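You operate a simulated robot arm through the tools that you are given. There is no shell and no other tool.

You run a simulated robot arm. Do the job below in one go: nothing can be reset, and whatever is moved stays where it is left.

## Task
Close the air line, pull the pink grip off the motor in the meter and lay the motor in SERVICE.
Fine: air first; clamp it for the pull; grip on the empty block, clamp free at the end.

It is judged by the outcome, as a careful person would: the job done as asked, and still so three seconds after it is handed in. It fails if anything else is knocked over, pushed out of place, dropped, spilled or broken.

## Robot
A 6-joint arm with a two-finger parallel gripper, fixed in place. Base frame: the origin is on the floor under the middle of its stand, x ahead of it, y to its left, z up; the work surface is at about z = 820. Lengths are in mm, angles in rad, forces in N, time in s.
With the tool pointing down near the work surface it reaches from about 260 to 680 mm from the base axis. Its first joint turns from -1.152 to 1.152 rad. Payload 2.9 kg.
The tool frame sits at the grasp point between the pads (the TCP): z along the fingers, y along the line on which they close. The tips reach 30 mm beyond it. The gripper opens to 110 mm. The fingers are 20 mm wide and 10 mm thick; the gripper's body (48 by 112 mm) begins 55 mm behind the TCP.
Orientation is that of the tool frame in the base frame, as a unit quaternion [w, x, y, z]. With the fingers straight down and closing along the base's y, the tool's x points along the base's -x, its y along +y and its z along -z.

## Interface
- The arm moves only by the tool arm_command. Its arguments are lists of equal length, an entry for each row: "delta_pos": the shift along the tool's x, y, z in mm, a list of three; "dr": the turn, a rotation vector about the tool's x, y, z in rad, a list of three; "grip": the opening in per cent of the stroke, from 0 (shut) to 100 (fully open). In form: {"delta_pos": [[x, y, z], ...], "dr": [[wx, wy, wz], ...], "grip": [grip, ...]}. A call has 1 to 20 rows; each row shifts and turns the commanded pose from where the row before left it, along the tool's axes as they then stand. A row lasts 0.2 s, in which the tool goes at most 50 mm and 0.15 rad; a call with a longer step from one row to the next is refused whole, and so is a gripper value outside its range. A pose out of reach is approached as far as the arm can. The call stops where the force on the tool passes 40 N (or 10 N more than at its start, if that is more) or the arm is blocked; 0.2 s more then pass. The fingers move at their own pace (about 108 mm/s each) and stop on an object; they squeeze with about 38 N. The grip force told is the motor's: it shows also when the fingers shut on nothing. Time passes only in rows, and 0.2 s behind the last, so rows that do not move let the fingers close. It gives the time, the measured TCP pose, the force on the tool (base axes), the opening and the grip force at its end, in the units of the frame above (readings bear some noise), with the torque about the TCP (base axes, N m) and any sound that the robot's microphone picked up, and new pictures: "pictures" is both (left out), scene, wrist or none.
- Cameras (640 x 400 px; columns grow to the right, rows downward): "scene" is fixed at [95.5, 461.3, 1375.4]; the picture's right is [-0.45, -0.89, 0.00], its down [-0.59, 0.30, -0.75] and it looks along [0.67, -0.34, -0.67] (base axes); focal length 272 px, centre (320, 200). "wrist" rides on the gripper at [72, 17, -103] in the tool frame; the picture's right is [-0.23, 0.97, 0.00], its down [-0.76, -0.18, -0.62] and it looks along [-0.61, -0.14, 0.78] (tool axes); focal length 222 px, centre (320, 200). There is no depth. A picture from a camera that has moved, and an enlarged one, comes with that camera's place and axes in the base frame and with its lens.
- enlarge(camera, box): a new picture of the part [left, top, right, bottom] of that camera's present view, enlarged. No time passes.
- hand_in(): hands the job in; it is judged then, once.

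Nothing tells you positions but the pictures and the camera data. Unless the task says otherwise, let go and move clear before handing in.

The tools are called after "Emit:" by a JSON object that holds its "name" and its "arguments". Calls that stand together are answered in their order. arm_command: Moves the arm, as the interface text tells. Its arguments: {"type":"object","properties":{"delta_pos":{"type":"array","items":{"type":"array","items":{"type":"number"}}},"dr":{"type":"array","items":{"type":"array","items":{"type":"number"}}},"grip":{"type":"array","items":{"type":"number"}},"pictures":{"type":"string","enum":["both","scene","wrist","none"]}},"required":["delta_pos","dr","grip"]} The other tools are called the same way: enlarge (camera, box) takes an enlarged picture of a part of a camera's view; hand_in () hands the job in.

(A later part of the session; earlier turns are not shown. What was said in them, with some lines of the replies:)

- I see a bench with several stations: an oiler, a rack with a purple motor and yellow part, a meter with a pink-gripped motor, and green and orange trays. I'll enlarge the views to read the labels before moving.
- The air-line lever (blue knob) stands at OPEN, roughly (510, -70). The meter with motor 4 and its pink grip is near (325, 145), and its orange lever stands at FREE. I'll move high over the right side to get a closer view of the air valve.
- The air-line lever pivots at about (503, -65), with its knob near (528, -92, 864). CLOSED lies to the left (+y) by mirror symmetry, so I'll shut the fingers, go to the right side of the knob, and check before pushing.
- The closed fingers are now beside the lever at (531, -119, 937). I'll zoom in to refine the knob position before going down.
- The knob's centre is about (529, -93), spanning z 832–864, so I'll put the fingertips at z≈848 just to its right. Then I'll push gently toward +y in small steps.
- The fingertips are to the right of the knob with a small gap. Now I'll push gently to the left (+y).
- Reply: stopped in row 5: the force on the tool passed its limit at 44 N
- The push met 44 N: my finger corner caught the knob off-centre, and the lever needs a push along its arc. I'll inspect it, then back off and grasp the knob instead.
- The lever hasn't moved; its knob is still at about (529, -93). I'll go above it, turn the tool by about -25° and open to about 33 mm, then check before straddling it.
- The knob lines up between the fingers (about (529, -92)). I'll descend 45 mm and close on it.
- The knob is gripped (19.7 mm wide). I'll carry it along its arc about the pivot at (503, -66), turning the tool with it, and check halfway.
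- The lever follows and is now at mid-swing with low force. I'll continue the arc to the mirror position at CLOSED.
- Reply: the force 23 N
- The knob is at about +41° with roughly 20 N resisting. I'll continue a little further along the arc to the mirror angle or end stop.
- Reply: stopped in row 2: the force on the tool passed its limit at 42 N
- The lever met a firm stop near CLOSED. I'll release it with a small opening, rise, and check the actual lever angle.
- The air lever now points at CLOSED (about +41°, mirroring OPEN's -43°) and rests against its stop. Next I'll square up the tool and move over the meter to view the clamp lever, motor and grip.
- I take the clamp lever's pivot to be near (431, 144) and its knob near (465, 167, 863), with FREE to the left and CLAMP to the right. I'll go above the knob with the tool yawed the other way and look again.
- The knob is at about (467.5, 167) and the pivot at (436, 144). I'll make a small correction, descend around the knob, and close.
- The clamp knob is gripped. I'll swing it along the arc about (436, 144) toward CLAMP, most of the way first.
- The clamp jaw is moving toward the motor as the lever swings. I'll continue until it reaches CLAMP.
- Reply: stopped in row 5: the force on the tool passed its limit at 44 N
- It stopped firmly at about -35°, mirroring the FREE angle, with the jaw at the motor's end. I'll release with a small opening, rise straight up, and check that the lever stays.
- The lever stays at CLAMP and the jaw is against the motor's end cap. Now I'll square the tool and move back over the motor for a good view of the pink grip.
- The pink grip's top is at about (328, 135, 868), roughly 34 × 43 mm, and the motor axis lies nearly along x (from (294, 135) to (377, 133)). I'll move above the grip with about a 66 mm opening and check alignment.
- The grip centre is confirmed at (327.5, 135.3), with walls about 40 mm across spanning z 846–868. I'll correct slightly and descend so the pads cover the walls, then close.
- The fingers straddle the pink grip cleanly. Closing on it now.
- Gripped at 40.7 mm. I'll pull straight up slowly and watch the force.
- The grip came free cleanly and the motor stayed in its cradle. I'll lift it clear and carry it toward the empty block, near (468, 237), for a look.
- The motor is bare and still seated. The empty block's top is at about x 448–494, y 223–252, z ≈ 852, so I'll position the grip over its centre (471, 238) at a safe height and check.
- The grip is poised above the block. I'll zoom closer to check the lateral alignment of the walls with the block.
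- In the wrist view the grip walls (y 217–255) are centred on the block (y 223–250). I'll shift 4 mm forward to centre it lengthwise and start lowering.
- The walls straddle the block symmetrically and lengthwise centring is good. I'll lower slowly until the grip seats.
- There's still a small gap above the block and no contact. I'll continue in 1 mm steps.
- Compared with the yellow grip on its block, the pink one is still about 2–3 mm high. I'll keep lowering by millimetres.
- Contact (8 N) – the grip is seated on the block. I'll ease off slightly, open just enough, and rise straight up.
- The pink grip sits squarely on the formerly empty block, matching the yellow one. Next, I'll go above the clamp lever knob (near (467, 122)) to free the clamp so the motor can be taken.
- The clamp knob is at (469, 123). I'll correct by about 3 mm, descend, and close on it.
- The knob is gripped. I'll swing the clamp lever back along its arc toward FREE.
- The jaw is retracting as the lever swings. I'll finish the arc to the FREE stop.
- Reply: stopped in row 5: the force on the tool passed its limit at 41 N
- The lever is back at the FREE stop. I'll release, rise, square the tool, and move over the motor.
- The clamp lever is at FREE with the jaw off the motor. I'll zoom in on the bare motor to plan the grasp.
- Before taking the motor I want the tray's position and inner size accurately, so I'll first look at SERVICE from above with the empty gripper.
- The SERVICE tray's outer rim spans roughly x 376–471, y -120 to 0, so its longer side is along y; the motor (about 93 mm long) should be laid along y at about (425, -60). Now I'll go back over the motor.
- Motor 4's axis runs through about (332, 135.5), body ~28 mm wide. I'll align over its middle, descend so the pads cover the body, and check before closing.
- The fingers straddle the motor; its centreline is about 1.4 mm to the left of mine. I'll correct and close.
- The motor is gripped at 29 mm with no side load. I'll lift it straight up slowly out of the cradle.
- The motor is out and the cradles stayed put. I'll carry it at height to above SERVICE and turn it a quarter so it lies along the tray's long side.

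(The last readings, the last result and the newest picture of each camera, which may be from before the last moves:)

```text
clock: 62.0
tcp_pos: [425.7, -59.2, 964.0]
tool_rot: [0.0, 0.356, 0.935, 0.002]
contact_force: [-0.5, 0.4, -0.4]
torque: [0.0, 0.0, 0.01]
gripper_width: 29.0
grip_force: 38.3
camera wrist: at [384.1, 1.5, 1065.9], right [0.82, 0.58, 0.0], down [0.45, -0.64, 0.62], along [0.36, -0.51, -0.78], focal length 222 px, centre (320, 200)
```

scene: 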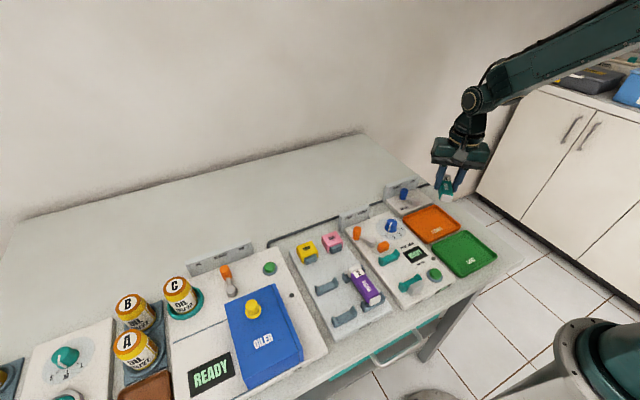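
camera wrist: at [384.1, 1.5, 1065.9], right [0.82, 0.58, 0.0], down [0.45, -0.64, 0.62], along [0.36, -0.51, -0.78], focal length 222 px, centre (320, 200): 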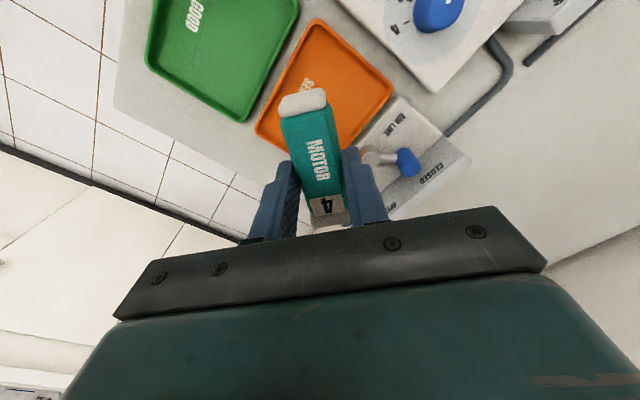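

Halfway through the turn; the motor is steady in the grip. I'll finish the quarter turn.

Emit:
{"name": "arm_command", "arguments": {"delta_pos": [[0, 0, 0], [0, 0, 0], [0, 0, 0], [0, 0, 0], [0, 0, 0], [0, 0, 0], [0, 0, 0]], "dr": [[0, 0, 0.1405], [0, 0, 0.1405], [0, 0, 0.1405], [0, 0, 0.1405], [0, 0, 0.1405], [0, 0, 0.1405], [0, 0, 0]], "grip": [0, 0, 0, 0, 0, 0, 0], "pictures": "both"}}

Emit:
{"name": "enlarge", "arguments": {"camera": "wrist", "box": [200, 30, 440, 220]}}

Emit:
{"name": "enlarge", "arguments": {"camera": "scene", "box": [390, 140, 500, 260]}}

```text
clock: 63.6
tcp_pos: [426.2, -59.8, 964.7]
tool_rot: [0.0, 0.707, 0.707, 0.001]
contact_force: [0.0, 0.2, -0.9]
torque: [0.0, 0.04, 0.0]
gripper_width: 28.9
grip_force: 38.2
camera wrist: at [444.4, 12.7, 1066.0], right [0.97, -0.23, 0.0], down [-0.18, -0.76, 0.62], along [-0.14, -0.61, -0.78], focal length 222 px, centre (320, 200)
```

scene: 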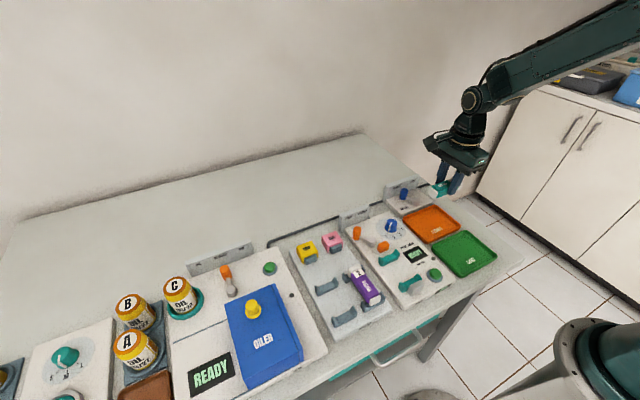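
wrist: 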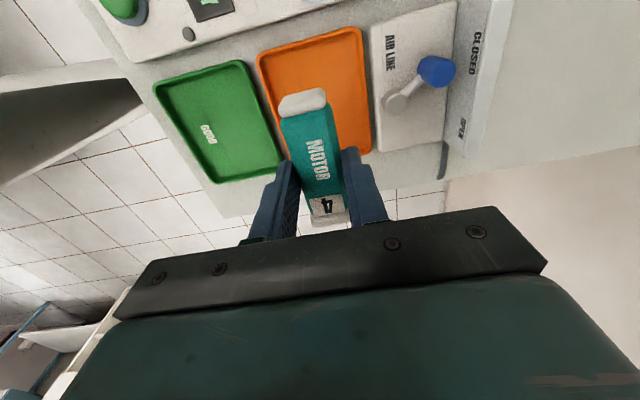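

```text
2.11 times, centred on (320, 125) of wrist
camera zoom: at [444.4, 12.7, 1066.0], right [0.97, -0.23, 0.0], down [-0.18, -0.76, 0.62], along [-0.14, -0.61, -0.78], focal length 468 px, centre (320, 358)
```

zoom: 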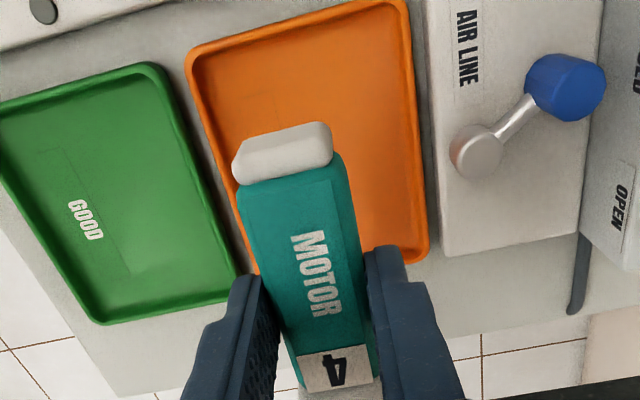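

```text
3.33 times, centred on (445, 200) of scene
camera zoom: at [95.5, 461.3, 1375.4], right [-0.45, -0.89, 0.0], down [-0.59, 0.3, -0.75], along [0.67, -0.34, -0.67], focal length 906 px, centre (-97, 200)
```

zoom: 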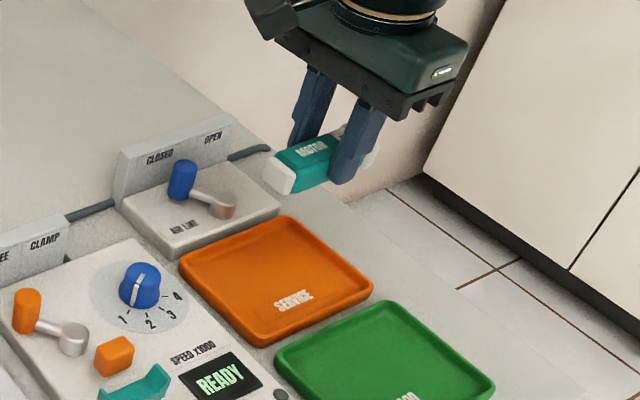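

The motor is over the tray, its length along y, with about 13 mm margin at each end of the 120 mm rim. I'll nudge it to centre and lower partway.

Emit:
{"name": "arm_command", "arguments": {"delta_pos": [[-1.7, 1, 15], [0, 0, 20], [0, 0, 20], [0, 0, 20], [0, 0, 0]], "dr": [[0, 0, 0], [0, 0, 0], [0, 0, 0], [0, 0, 0], [0, 0, 0]], "grip": [0, 0, 0, 0, 0], "pictures": "both"}}

Emit:
{"name": "enlarge", "arguments": {"camera": "wrist", "box": [200, 30, 440, 220]}}

Emit:
{"name": "enlarge", "arguments": {"camera": "scene", "box": [390, 170, 490, 260]}}

```text
clock: 64.8
tcp_pos: [428.9, -59.7, 888.2]
tool_rot: [-0.001, 0.706, 0.708, 0.0]
contact_force: [-0.7, 1.1, -1.7]
torque: [0.01, 0.01, 0.0]
gripper_width: 29.0
grip_force: 37.7
camera wrist: at [445.9, 12.0, 991.5], right [0.97, -0.22, 0.0], down [-0.18, -0.76, 0.62], along [-0.14, -0.61, -0.78], focal length 222 px, centre (320, 200)
```

scene: 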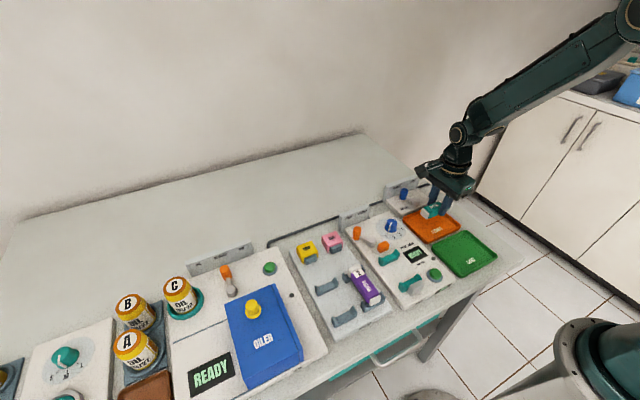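
wrist: 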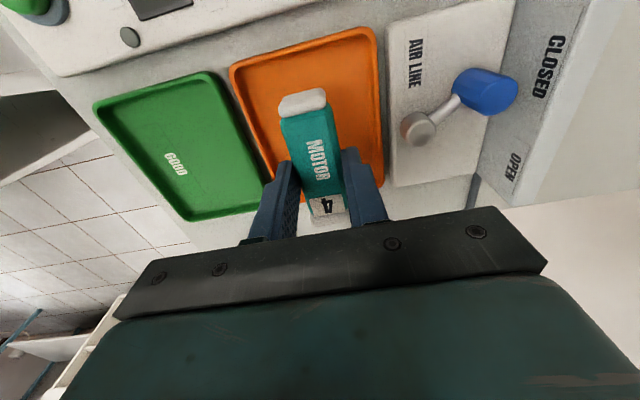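

```text
2.11 times, centred on (320, 125) of wrist
camera zoom: at [445.9, 12.0, 991.5], right [0.97, -0.22, 0.0], down [-0.18, -0.76, 0.62], along [-0.14, -0.61, -0.78], focal length 468 px, centre (320, 358)
```

zoom: 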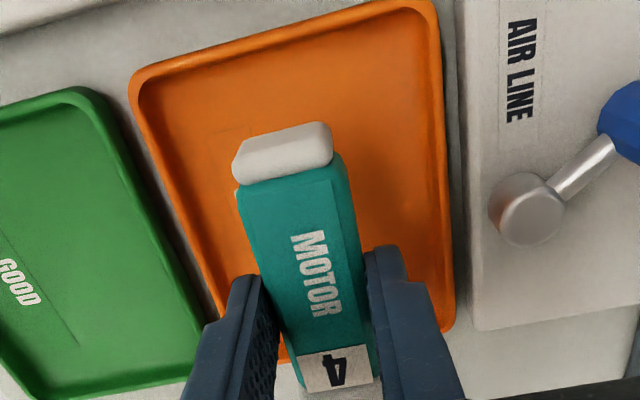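

```text
4.44 times, centred on (440, 215) of scene
camera zoom: at [95.6, 461.3, 1375.4], right [-0.45, -0.89, 0.0], down [-0.59, 0.3, -0.75], along [0.67, -0.34, -0.67], focal length 1208 px, centre (-213, 133)
```

zoom: 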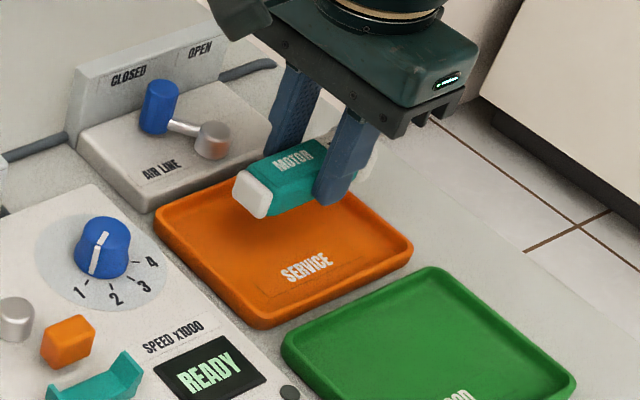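

I want to know where the motor's underside is relative to the fingertips before touching down, so I'll zoom in.

Emit:
{"name": "enlarge", "arguments": {"camera": "scene", "box": [415, 185, 465, 230]}}

```text
8.89 times, centred on (440, 208) of scene
camera zoom: at [95.6, 461.3, 1375.4], right [-0.45, -0.89, 0.0], down [-0.59, 0.3, -0.75], along [0.67, -0.34, -0.67], focal length 2415 px, centre (-747, 133)
```

zoom: 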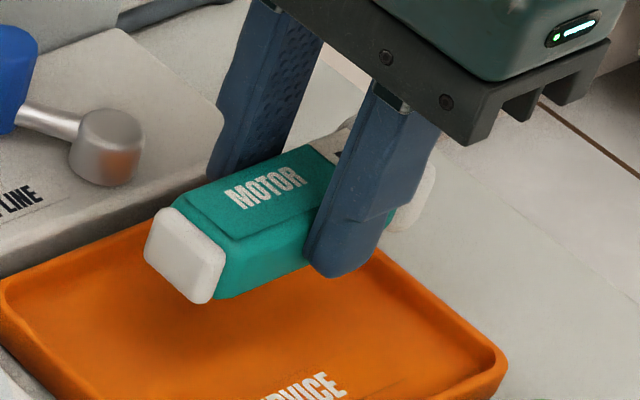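

The motor's underside is about level with the fingertips (within ~2–3 mm), so it can be set down gently. I'll lower in steps.

Emit:
{"name": "arm_command", "arguments": {"delta_pos": [[0, 0, 6], [0, 0, 6], [0, 0, 6], [0, 0, 4], [0, 0, 0]], "dr": [[0, 0, 0], [0, 0, 0], [0, 0, 0], [0, 0, 0], [0, 0, 0]], "grip": [0, 0, 0, 0, 0], "pictures": "none"}}

Emit:
{"name": "enlarge", "arguments": {"camera": "scene", "box": [410, 185, 470, 240]}}

Emit:
{"name": "enlarge", "arguments": {"camera": "wrist", "box": [200, 30, 440, 220]}}

```text
clock: 66.0
tcp_pos: [427.0, -62.1, 867.0]
tool_rot: [0.0, 0.706, 0.708, 0.0]
contact_force: [0.8, 0.6, -1.1]
torque: [0.03, -0.01, -0.01]
gripper_width: 29.1
grip_force: 37.6
```

```text
7.27 times, centred on (440, 212) of scene
camera zoom: at [95.5, 461.3, 1375.4], right [-0.45, -0.89, 0.0], down [-0.59, 0.3, -0.75], along [0.67, -0.34, -0.67], focal length 1976 px, centre (-553, 109)
```

zoom: 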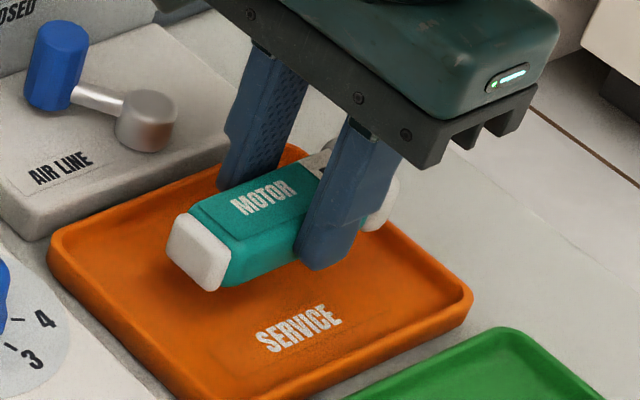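

```text
2.11 times, centred on (320, 125) of wrist
camera zoom: at [444.7, 11.1, 969.6], right [0.97, -0.22, 0.0], down [-0.18, -0.76, 0.62], along [-0.14, -0.61, -0.78], focal length 468 px, centre (320, 358)
```

zoom: 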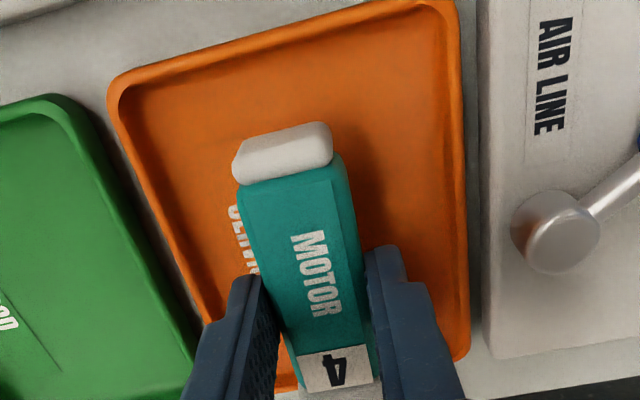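

The motor is well inside the tray's outline. I'll continue lowering in small steps until contact.

Emit:
{"name": "arm_command", "arguments": {"delta_pos": [[0, 0, 2], [0, 0, 2], [0, 0, 2], [0, 0, 1], [0, 0, 0]], "dr": [[0, 0, 0], [0, 0, 0], [0, 0, 0], [0, 0, 0], [0, 0, 0]], "grip": [0, 0, 0, 0, 0], "pictures": "none"}}

Emit:
{"name": "enlarge", "arguments": {"camera": "scene", "box": [410, 185, 470, 240]}}

```text
clock: 67.2
tcp_pos: [428.3, -61.7, 860.7]
tool_rot: [-0.001, 0.706, 0.708, 0.0]
contact_force: [0.4, -1.3, -1.6]
torque: [0.0, 0.03, -0.01]
gripper_width: 28.9
grip_force: 37.6
```

```text
7.27 times, centred on (440, 212) of scene
camera zoom: at [95.5, 461.3, 1375.4], right [-0.45, -0.89, 0.0], down [-0.59, 0.3, -0.75], along [0.67, -0.34, -0.67], focal length 1976 px, centre (-553, 109)
```

zoom: 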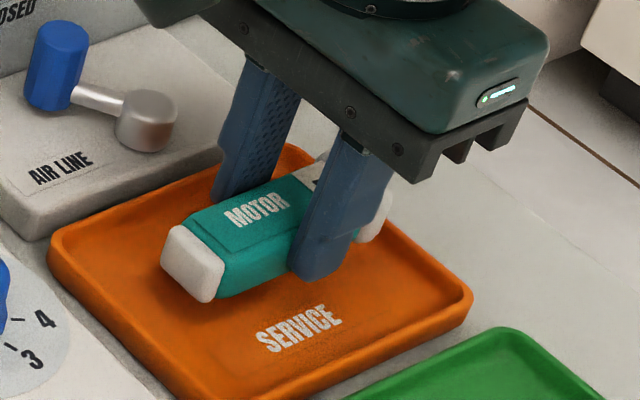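

Emit:
{"name": "arm_command", "arguments": {"delta_pos": [[0, 0, 1], [0, 0, 1], [0, 0, 1], [0, 0, 0]], "dr": [[0, 0, 0], [0, 0, 0], [0, 0, 0], [0, 0, 0]], "grip": [0, 0, 0, 0], "pictures": "none"}}

Emit:
{"name": "enlarge", "arguments": {"camera": "scene", "box": [410, 185, 470, 240]}}

```text
clock: 68.2
tcp_pos: [428.5, -61.0, 856.1]
tool_rot: [0.0, 0.706, 0.709, 0.001]
contact_force: [0.2, -0.6, -0.4]
torque: [0.02, 0.02, 0.01]
gripper_width: 29.0
grip_force: 38.0
```

```text
7.27 times, centred on (440, 212) of scene
camera zoom: at [95.5, 461.3, 1375.4], right [-0.45, -0.89, 0.0], down [-0.59, 0.3, -0.75], along [0.67, -0.34, -0.67], focal length 1976 px, centre (-553, 109)
```

zoom: 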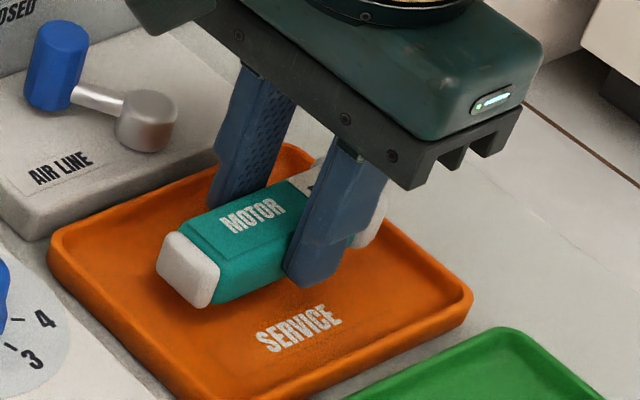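

Emit:
{"name": "arm_command", "arguments": {"delta_pos": [[0, 0, 1], [0, 0, 1], [0, 0, 0]], "dr": [[0, 0, 0], [0, 0, 0], [0, 0, 0]], "grip": [0, 0, 0], "pictures": "none"}}

Emit:
{"name": "enlarge", "arguments": {"camera": "scene", "box": [410, 185, 470, 240]}}

```text
clock: 69.0
tcp_pos: [429.0, -61.3, 854.4]
tool_rot: [-0.001, 0.707, 0.707, 0.001]
contact_force: [0.1, 0.2, -0.6]
torque: [-0.03, 0.02, -0.01]
gripper_width: 28.9
grip_force: 37.4
```

```text
7.27 times, centred on (440, 212) of scene
camera zoom: at [95.5, 461.3, 1375.4], right [-0.45, -0.89, 0.0], down [-0.59, 0.3, -0.75], along [0.67, -0.34, -0.67], focal length 1976 px, centre (-553, 109)
```

zoom: 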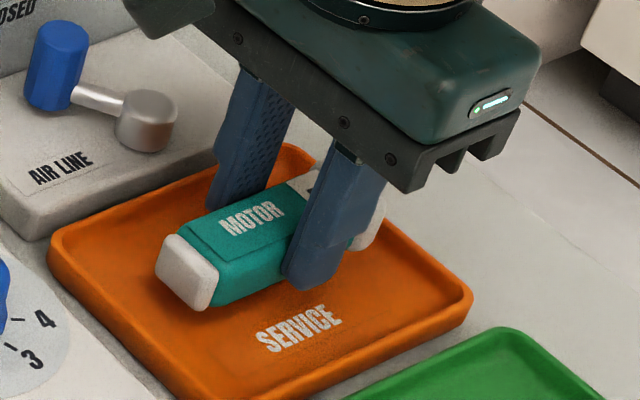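

Still no contact force. I'll keep lowering a millimetre at a time.

Emit:
{"name": "arm_command", "arguments": {"delta_pos": [[0, 0, 1], [0, 0, 1], [0, 0, 0]], "dr": [[0, 0, 0], [0, 0, 0], [0, 0, 0]], "grip": [0, 0, 0], "pictures": "none"}}

Emit:
{"name": "enlarge", "arguments": {"camera": "scene", "box": [420, 190, 460, 230]}}

```text
clock: 69.8
tcp_pos: [428.8, -61.7, 852.3]
tool_rot: [-0.001, 0.706, 0.708, 0.001]
contact_force: [0.5, 0.7, -0.5]
torque: [-0.01, -0.02, 0.01]
gripper_width: 29.0
grip_force: 38.4
```

```text
10.00 times, centred on (440, 210) of scene
camera zoom: at [95.5, 461.3, 1375.4], right [-0.45, -0.89, 0.0], down [-0.59, 0.3, -0.75], along [0.67, -0.34, -0.67], focal length 2717 px, centre (-880, 100)
```

zoom: 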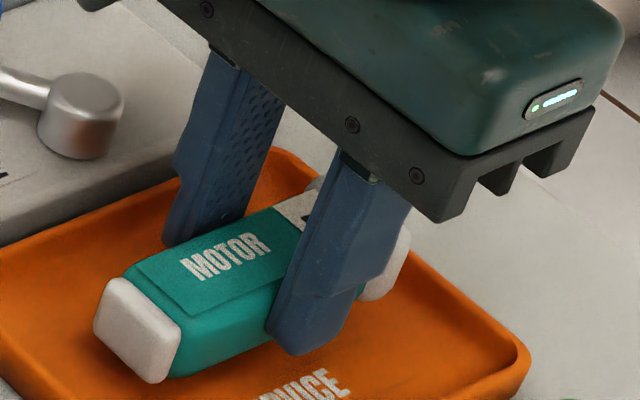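

Emit:
{"name": "arm_command", "arguments": {"delta_pos": [[0, 0, 1], [0, 0, 1], [0, 0, 0]], "dr": [[0, 0, 0], [0, 0, 0], [0, 0, 0]], "grip": [0, 0, 0], "pictures": "none"}}

Emit:
{"name": "enlarge", "arguments": {"camera": "scene", "box": [420, 190, 460, 230]}}

```text
clock: 70.6
tcp_pos: [428.5, -60.7, 849.1]
tool_rot: [-0.001, 0.706, 0.708, 0.001]
contact_force: [-0.8, -0.1, -0.4]
torque: [0.0, -0.02, 0.04]
gripper_width: 28.8
grip_force: 38.1
```

```text
10.00 times, centred on (440, 210) of scene
camera zoom: at [95.5, 461.3, 1375.4], right [-0.45, -0.89, 0.0], down [-0.59, 0.3, -0.75], along [0.67, -0.34, -0.67], focal length 2717 px, centre (-880, 100)
```

zoom: 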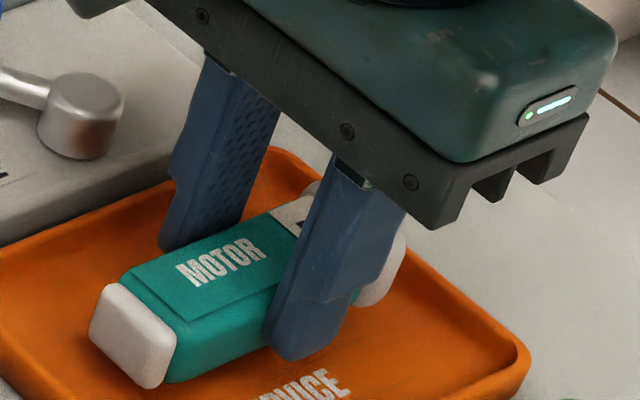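

Emit:
{"name": "arm_command", "arguments": {"delta_pos": [[0, 0, 1], [0, 0, 1], [0, 0, 0]], "dr": [[0, 0, 0], [0, 0, 0], [0, 0, 0]], "grip": [0, 0, 0], "pictures": "none"}}

Emit:
{"name": "enlarge", "arguments": {"camera": "scene", "box": [420, 190, 460, 230]}}

```text
clock: 71.4
tcp_pos: [429.0, -60.6, 847.8]
tool_rot: [-0.001, 0.707, 0.707, 0.001]
contact_force: [-0.1, 0.1, -0.9]
torque: [0.01, -0.01, 0.0]
gripper_width: 29.0
grip_force: 37.6
```

```text
10.00 times, centred on (440, 210) of scene
camera zoom: at [95.5, 461.3, 1375.4], right [-0.45, -0.89, 0.0], down [-0.59, 0.3, -0.75], along [0.67, -0.34, -0.67], focal length 2717 px, centre (-880, 100)
```

zoom: 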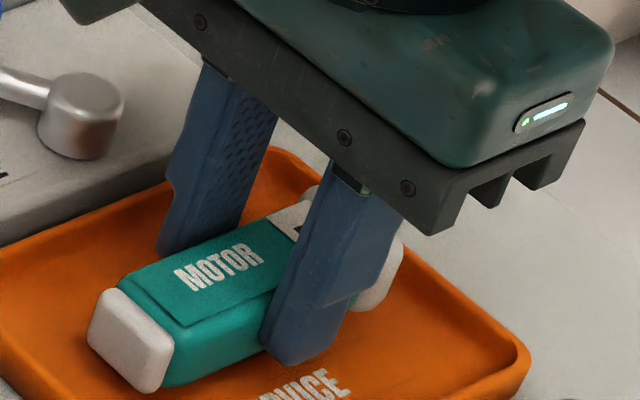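

Emit:
{"name": "arm_command", "arguments": {"delta_pos": [[0, 0, 1], [0, 0, 1], [0, 0, 0]], "dr": [[0, 0, 0], [0, 0, 0], [0, 0, 0]], "grip": [0, 0, 0], "pictures": "none"}}

Emit:
{"name": "enlarge", "arguments": {"camera": "scene", "box": [420, 190, 460, 230]}}

```text
clock: 72.2
tcp_pos: [427.7, -59.6, 846.5]
tool_rot: [-0.001, 0.706, 0.708, 0.0]
contact_force: [0.5, -0.4, -0.7]
torque: [-0.02, 0.02, 0.01]
gripper_width: 29.0
grip_force: 38.2
```

```text
10.00 times, centred on (440, 210) of scene
camera zoom: at [95.5, 461.3, 1375.4], right [-0.45, -0.89, 0.0], down [-0.59, 0.3, -0.75], along [0.67, -0.34, -0.67], focal length 2717 px, centre (-880, 100)
```

zoom: 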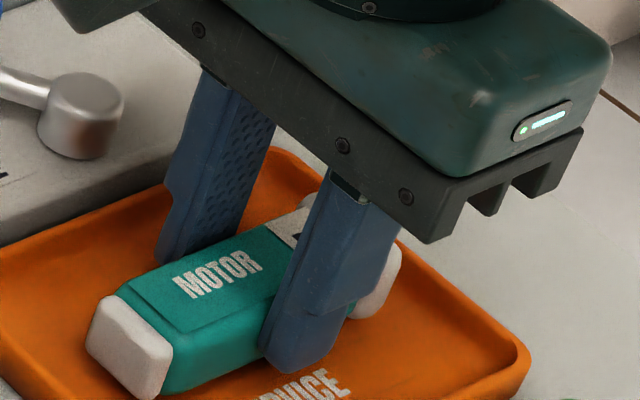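

Emit:
{"name": "arm_command", "arguments": {"delta_pos": [[0, 0, 1], [0, 0, 0.5], [0, 0, 0]], "dr": [[0, 0, 0], [0, 0, 0], [0, 0, 0]], "grip": [0, 0, 0], "pictures": "none"}}

Emit:
{"name": "enlarge", "arguments": {"camera": "scene", "box": [420, 190, 460, 230]}}

```text
clock: 73.0
tcp_pos: [428.5, -60.2, 845.5]
tool_rot: [0.0, 0.706, 0.708, 0.0]
contact_force: [-0.1, -0.7, -1.5]
torque: [0.01, 0.0, 0.01]
gripper_width: 29.0
grip_force: 38.6
```

```text
10.00 times, centred on (440, 210) of scene
camera zoom: at [95.5, 461.3, 1375.4], right [-0.45, -0.89, 0.0], down [-0.59, 0.3, -0.75], along [0.67, -0.34, -0.67], focal length 2717 px, centre (-880, 100)
```

zoom: 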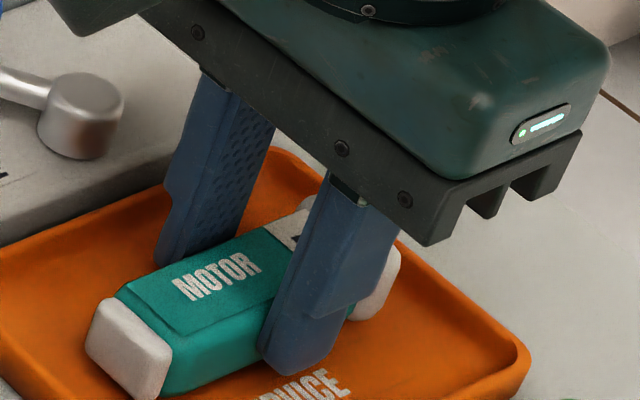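

Emit:
{"name": "arm_command", "arguments": {"delta_pos": [[0, 0, 1], [0, 0, 1], [0, 0, 0]], "dr": [[0, 0, 0], [0, 0, 0], [0, 0, 0]], "grip": [0, 0, 0], "pictures": "none"}}

Emit:
{"name": "enlarge", "arguments": {"camera": "scene", "box": [420, 190, 460, 230]}}

```text
clock: 73.8
tcp_pos: [429.0, -60.2, 843.3]
tool_rot: [-0.001, 0.706, 0.708, 0.0]
contact_force: [0.7, 0.0, -1.4]
torque: [0.01, 0.02, 0.0]
gripper_width: 29.0
grip_force: 37.8
```

```text
10.00 times, centred on (440, 210) of scene
camera zoom: at [95.5, 461.3, 1375.4], right [-0.45, -0.89, 0.0], down [-0.59, 0.3, -0.75], along [0.67, -0.34, -0.67], focal length 2717 px, centre (-880, 100)
```

zoom: 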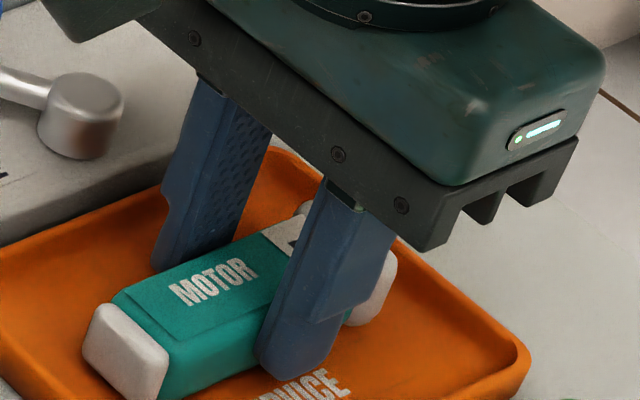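

Still free; the tray floor sits lower than I assumed. Continuing in small steps.

Emit:
{"name": "arm_command", "arguments": {"delta_pos": [[0, 0, 1], [0, 0, 1], [0, 0, 0]], "dr": [[0, 0, 0], [0, 0, 0], [0, 0, 0]], "grip": [0, 0, 0], "pictures": "none"}}

Emit:
{"name": "enlarge", "arguments": {"camera": "scene", "box": [420, 190, 460, 230]}}

```text
clock: 74.6
tcp_pos: [427.9, -59.7, 840.3]
tool_rot: [-0.001, 0.706, 0.708, 0.0]
contact_force: [-0.1, 0.0, 0.2]
torque: [-0.02, 0.0, 0.0]
gripper_width: 29.2
grip_force: 38.2
```

```text
10.00 times, centred on (440, 210) of scene
camera zoom: at [95.5, 461.3, 1375.4], right [-0.45, -0.89, 0.0], down [-0.59, 0.3, -0.75], along [0.67, -0.34, -0.67], focal length 2717 px, centre (-880, 100)
```

zoom: 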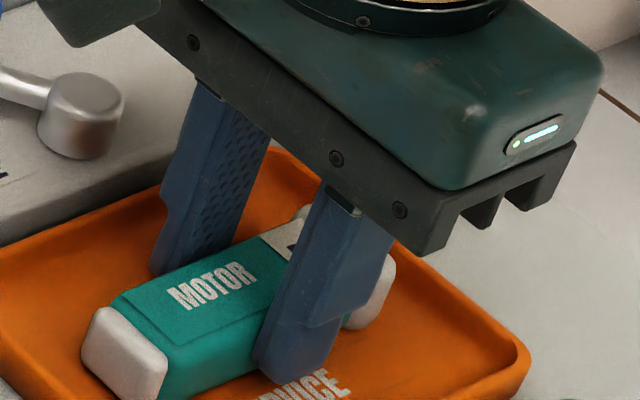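

Emit:
{"name": "arm_command", "arguments": {"delta_pos": [[0, 0, 1], [0, 0, 0]], "dr": [[0, 0, 0], [0, 0, 0]], "grip": [0, 0], "pictures": "none"}}

Emit:
{"name": "enlarge", "arguments": {"camera": "wrist", "box": [200, 30, 440, 220]}}

Emit:
{"name": "enlarge", "arguments": {"camera": "scene", "box": [420, 195, 460, 235]}}

```text
clock: 75.2
tcp_pos: [427.9, -61.0, 839.5]
tool_rot: [0.001, 0.707, 0.708, 0.001]
contact_force: [-1.6, 0.2, 21.3]
torque: [-0.48, 0.18, -0.03]
gripper_width: 29.2
grip_force: 38.2
```

```text
2.11 times, centred on (320, 125) of wrist
camera zoom: at [445.1, 12.5, 944.3], right [0.97, -0.22, 0.0], down [-0.18, -0.76, 0.62], along [-0.14, -0.61, -0.78], focal length 468 px, centre (320, 358)
```

zoom: 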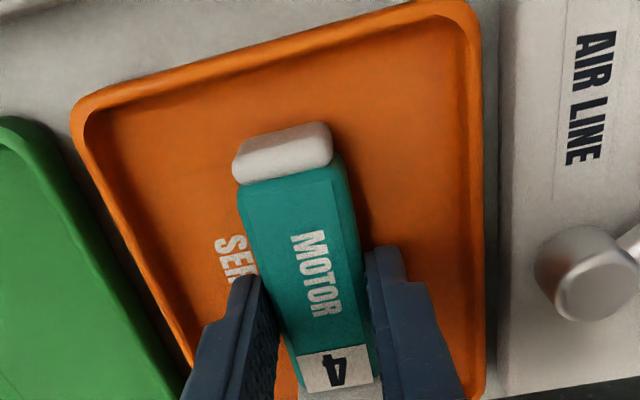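

```text
10.00 times, centred on (440, 215) of scene
camera zoom: at [95.2, 461.4, 1375.4], right [-0.45, -0.89, 0.0], down [-0.59, 0.3, -0.75], along [0.67, -0.34, -0.67], focal length 2717 px, centre (-880, 50)
```

zoom: 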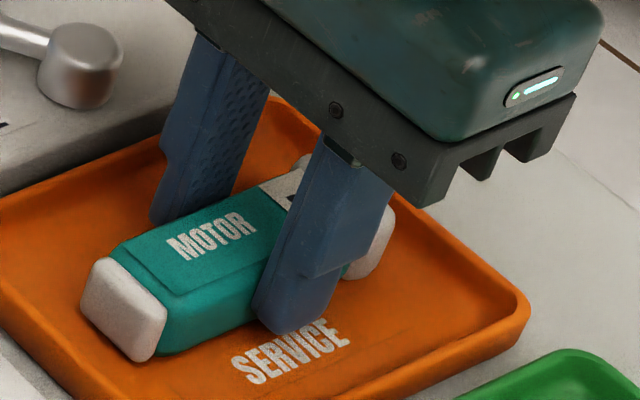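

Contact at about 21 N, biased toward the motor's far (-y) end. I'll look closely at that end before letting go.

Emit:
{"name": "enlarge", "arguments": {"camera": "scene", "box": [435, 200, 475, 230]}}

Emit:
{"name": "enlarge", "arguments": {"camera": "wrist", "box": [280, 150, 400, 240]}}

```text
13.33 times, centred on (455, 215) of scene
camera zoom: at [95.2, 461.4, 1375.4], right [-0.45, -0.89, 0.0], down [-0.59, 0.3, -0.75], along [0.67, -0.34, -0.67], focal length 3623 px, centre (-1480, 0)
```

zoom: 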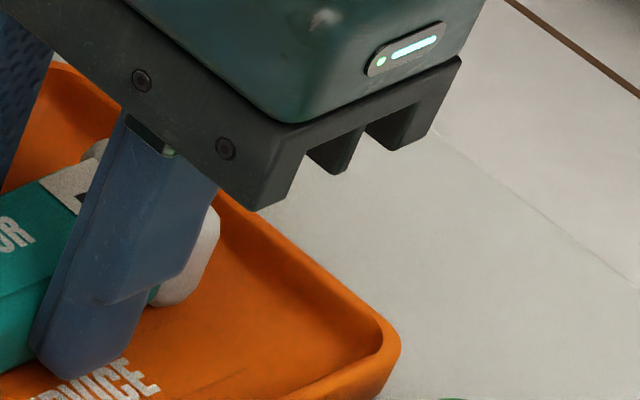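

```text
4.44 times, centred on (340, 195) of wrist
camera zoom: at [445.1, 12.5, 944.3], right [0.97, -0.22, 0.0], down [-0.18, -0.76, 0.62], along [-0.14, -0.61, -0.78], focal length 987 px, centre (231, 222)
```

zoom: 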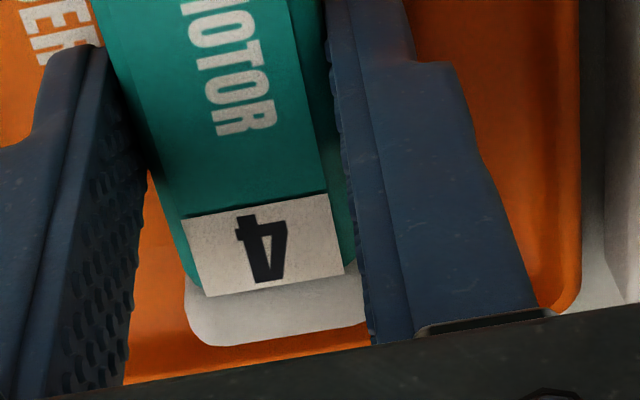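

The far cap is inside the tray on its floor with orange visible all around, so this is a level touch-down. I'll ease off by under a millimetre, open moderately, and rise straight up.

Emit:
{"name": "arm_command", "arguments": {"delta_pos": [[0, 0, -0.7], [0, 0, 0], [0, 0, 0], [0, 0, 0]], "dr": [[0, 0, 0], [0, 0, 0], [0, 0, 0], [0, 0, 0]], "grip": [0, 30, 42, 42], "pictures": "both"}}

Emit:
{"name": "enlarge", "arguments": {"camera": "scene", "box": [420, 195, 460, 235]}}

Emit:
{"name": "enlarge", "arguments": {"camera": "wrist", "box": [200, 30, 440, 220]}}

```text
clock: 76.2
tcp_pos: [426.6, -59.8, 842.0]
tool_rot: [-0.002, 0.706, 0.708, 0.0]
contact_force: [0.6, 0.3, -0.5]
torque: [0.01, 0.02, -0.01]
gripper_width: 46.4
grip_force: 0.1
camera wrist: at [444.8, 12.6, 944.3], right [0.97, -0.22, 0.0], down [-0.18, -0.76, 0.62], along [-0.14, -0.61, -0.78], focal length 222 px, centre (320, 200)
```

scene: 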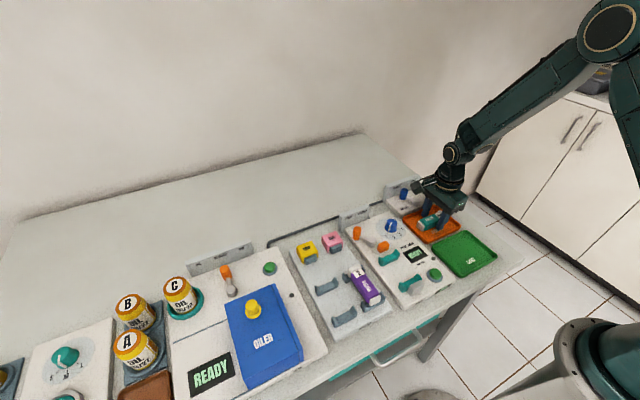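
wrist: 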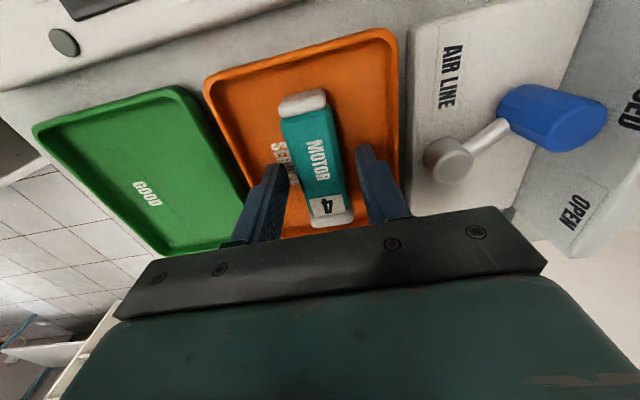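

```text
10.00 times, centred on (440, 215) of scene
camera zoom: at [95.5, 461.3, 1375.4], right [-0.45, -0.89, 0.0], down [-0.59, 0.3, -0.75], along [0.67, -0.34, -0.67], focal length 2717 px, centre (-880, 50)
```

zoom: 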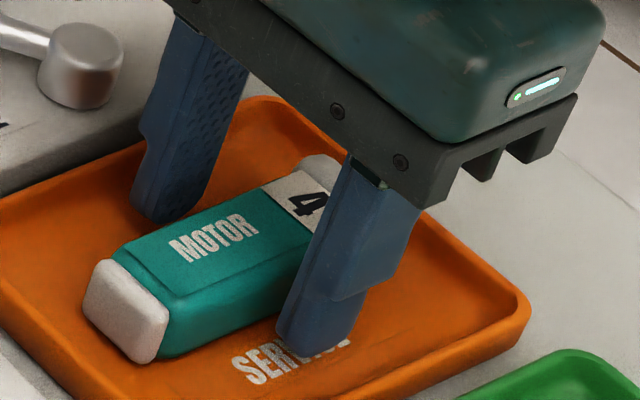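

```text
2.11 times, centred on (320, 125) of wrist
camera zoom: at [444.8, 12.6, 944.3], right [0.97, -0.22, 0.0], down [-0.18, -0.76, 0.62], along [-0.14, -0.61, -0.78], focal length 468 px, centre (320, 358)
```

zoom: 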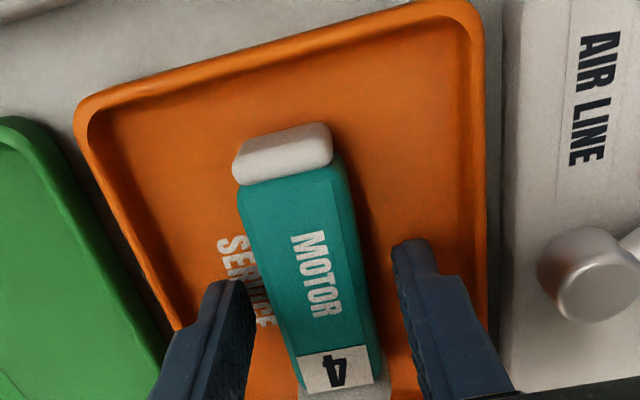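

The motor lies flat in SERVICE and is released. I'll rise straight up and move clear, then check everything.

Emit:
{"name": "arm_command", "arguments": {"delta_pos": [[0, 0, -10], [0, 0, -25], [0, 0, -40], [0, 0, -40], [0, 0, -45], [0, 0, -45], [0, 0, 0]], "dr": [[0, 0, 0], [0, 0, 0], [0, 0, 0], [0, 0, 0], [0, 0, 0], [0, 0, 0], [0, 0, 0]], "grip": [42, 42, 42, 42, 42, 42, 42], "pictures": "both"}}

Emit:
{"name": "enlarge", "arguments": {"camera": "scene", "box": [320, 170, 510, 300]}}

Emit:
{"name": "enlarge", "arguments": {"camera": "scene", "box": [395, 190, 475, 250]}}

Emit:
{"name": "enlarge", "arguments": {"camera": "scene", "box": [280, 210, 400, 310]}}

```text
clock: 77.8
tcp_pos: [430.0, -60.9, 1046.2]
tool_rot: [0.0, 0.707, 0.707, 0.001]
contact_force: [0.1, -0.4, -0.9]
torque: [0.0, -0.01, 0.01]
gripper_width: 46.2
grip_force: 0.0
camera wrist: at [447.0, 11.7, 1149.3], right [0.97, -0.22, 0.0], down [-0.18, -0.76, 0.62], along [-0.14, -0.61, -0.78], focal length 222 px, centre (320, 200)
```

scene: 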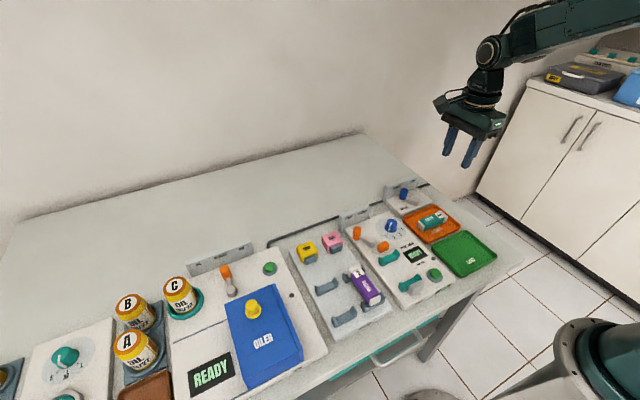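
wrist: 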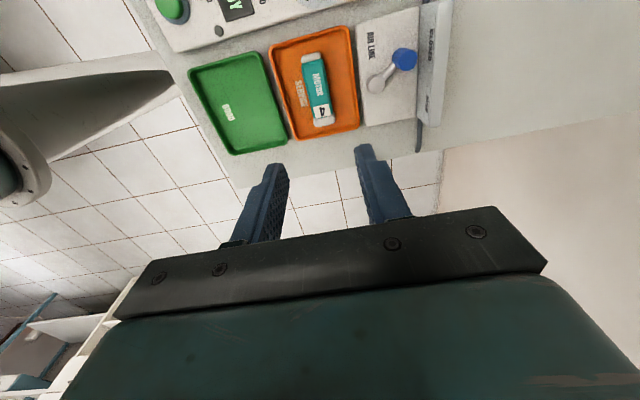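

```text
3.08 times, centred on (415, 235) of scene
camera zoom: at [95.5, 461.3, 1375.4], right [-0.45, -0.89, 0.0], down [-0.59, 0.3, -0.75], along [0.67, -0.34, -0.67], focal length 836 px, centre (28, 92)
```

zoom: 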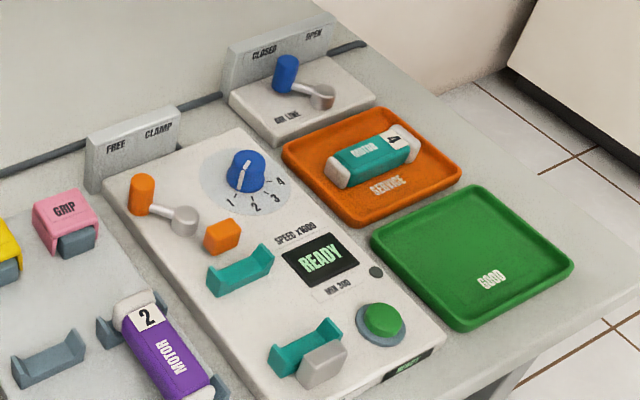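

```text
6.67 times, centred on (435, 220) of scene
camera zoom: at [95.5, 461.3, 1375.4], right [-0.45, -0.89, 0.0], down [-0.59, 0.3, -0.75], along [0.67, -0.34, -0.67], focal length 1812 px, centre (-447, 67)
```

zoom: 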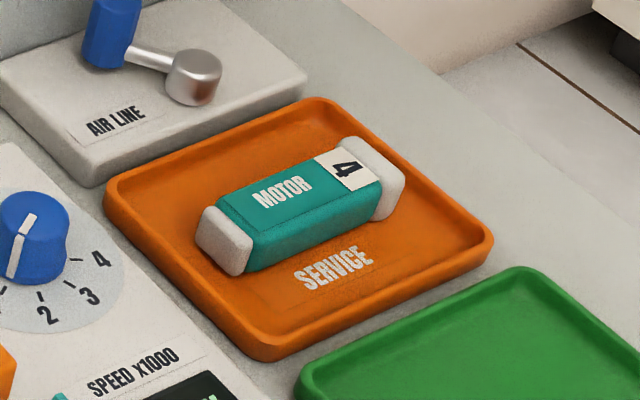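

```text
4.00 times, centred on (340, 260) of scene
camera zoom: at [95.5, 461.3, 1375.4], right [-0.45, -0.89, 0.0], down [-0.59, 0.3, -0.75], along [0.67, -0.34, -0.67], focal length 1087 px, centre (240, -40)
```

zoom: 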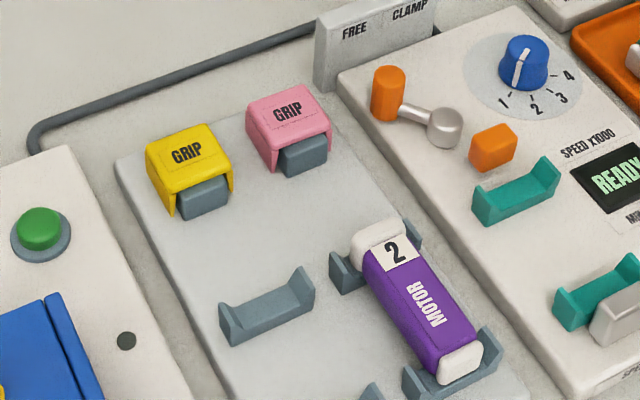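

Everything checks out. The air line lever is at CLOSED, the clamp lever is at FREE, and the pink grip is on the previously empty block. Motor 4 lies flat inside SERVICE, nothing else has moved, and the arm is well clear, so I'm handing in.

Emit:
{"name": "hand_in", "arguments": {}}

```text
The job is handed in.
```

The job is done and handed in. I checked the final pictures before handing in, and nothing else on the bench was disturbed.

- **Air line:** I closed it first, and the lever now rests against its stop at CLOSED. My first push caught the knob off-centre and tripped the 40 N force limit without moving the lever. I then gripped the knob and swung it round.
- **Clamp:** I set it to CLAMP for the pull. The lever is back at FREE and the jaw is off the motor's end.
- **Pink grip:** It came off the motor cleanly and sits on the previously empty block, seated like the yellow grip next to it.
- **Motor 4:** It lies flat inside the SERVICE tray, along the tray's long side.

The arm is open, raised and clear of everything.
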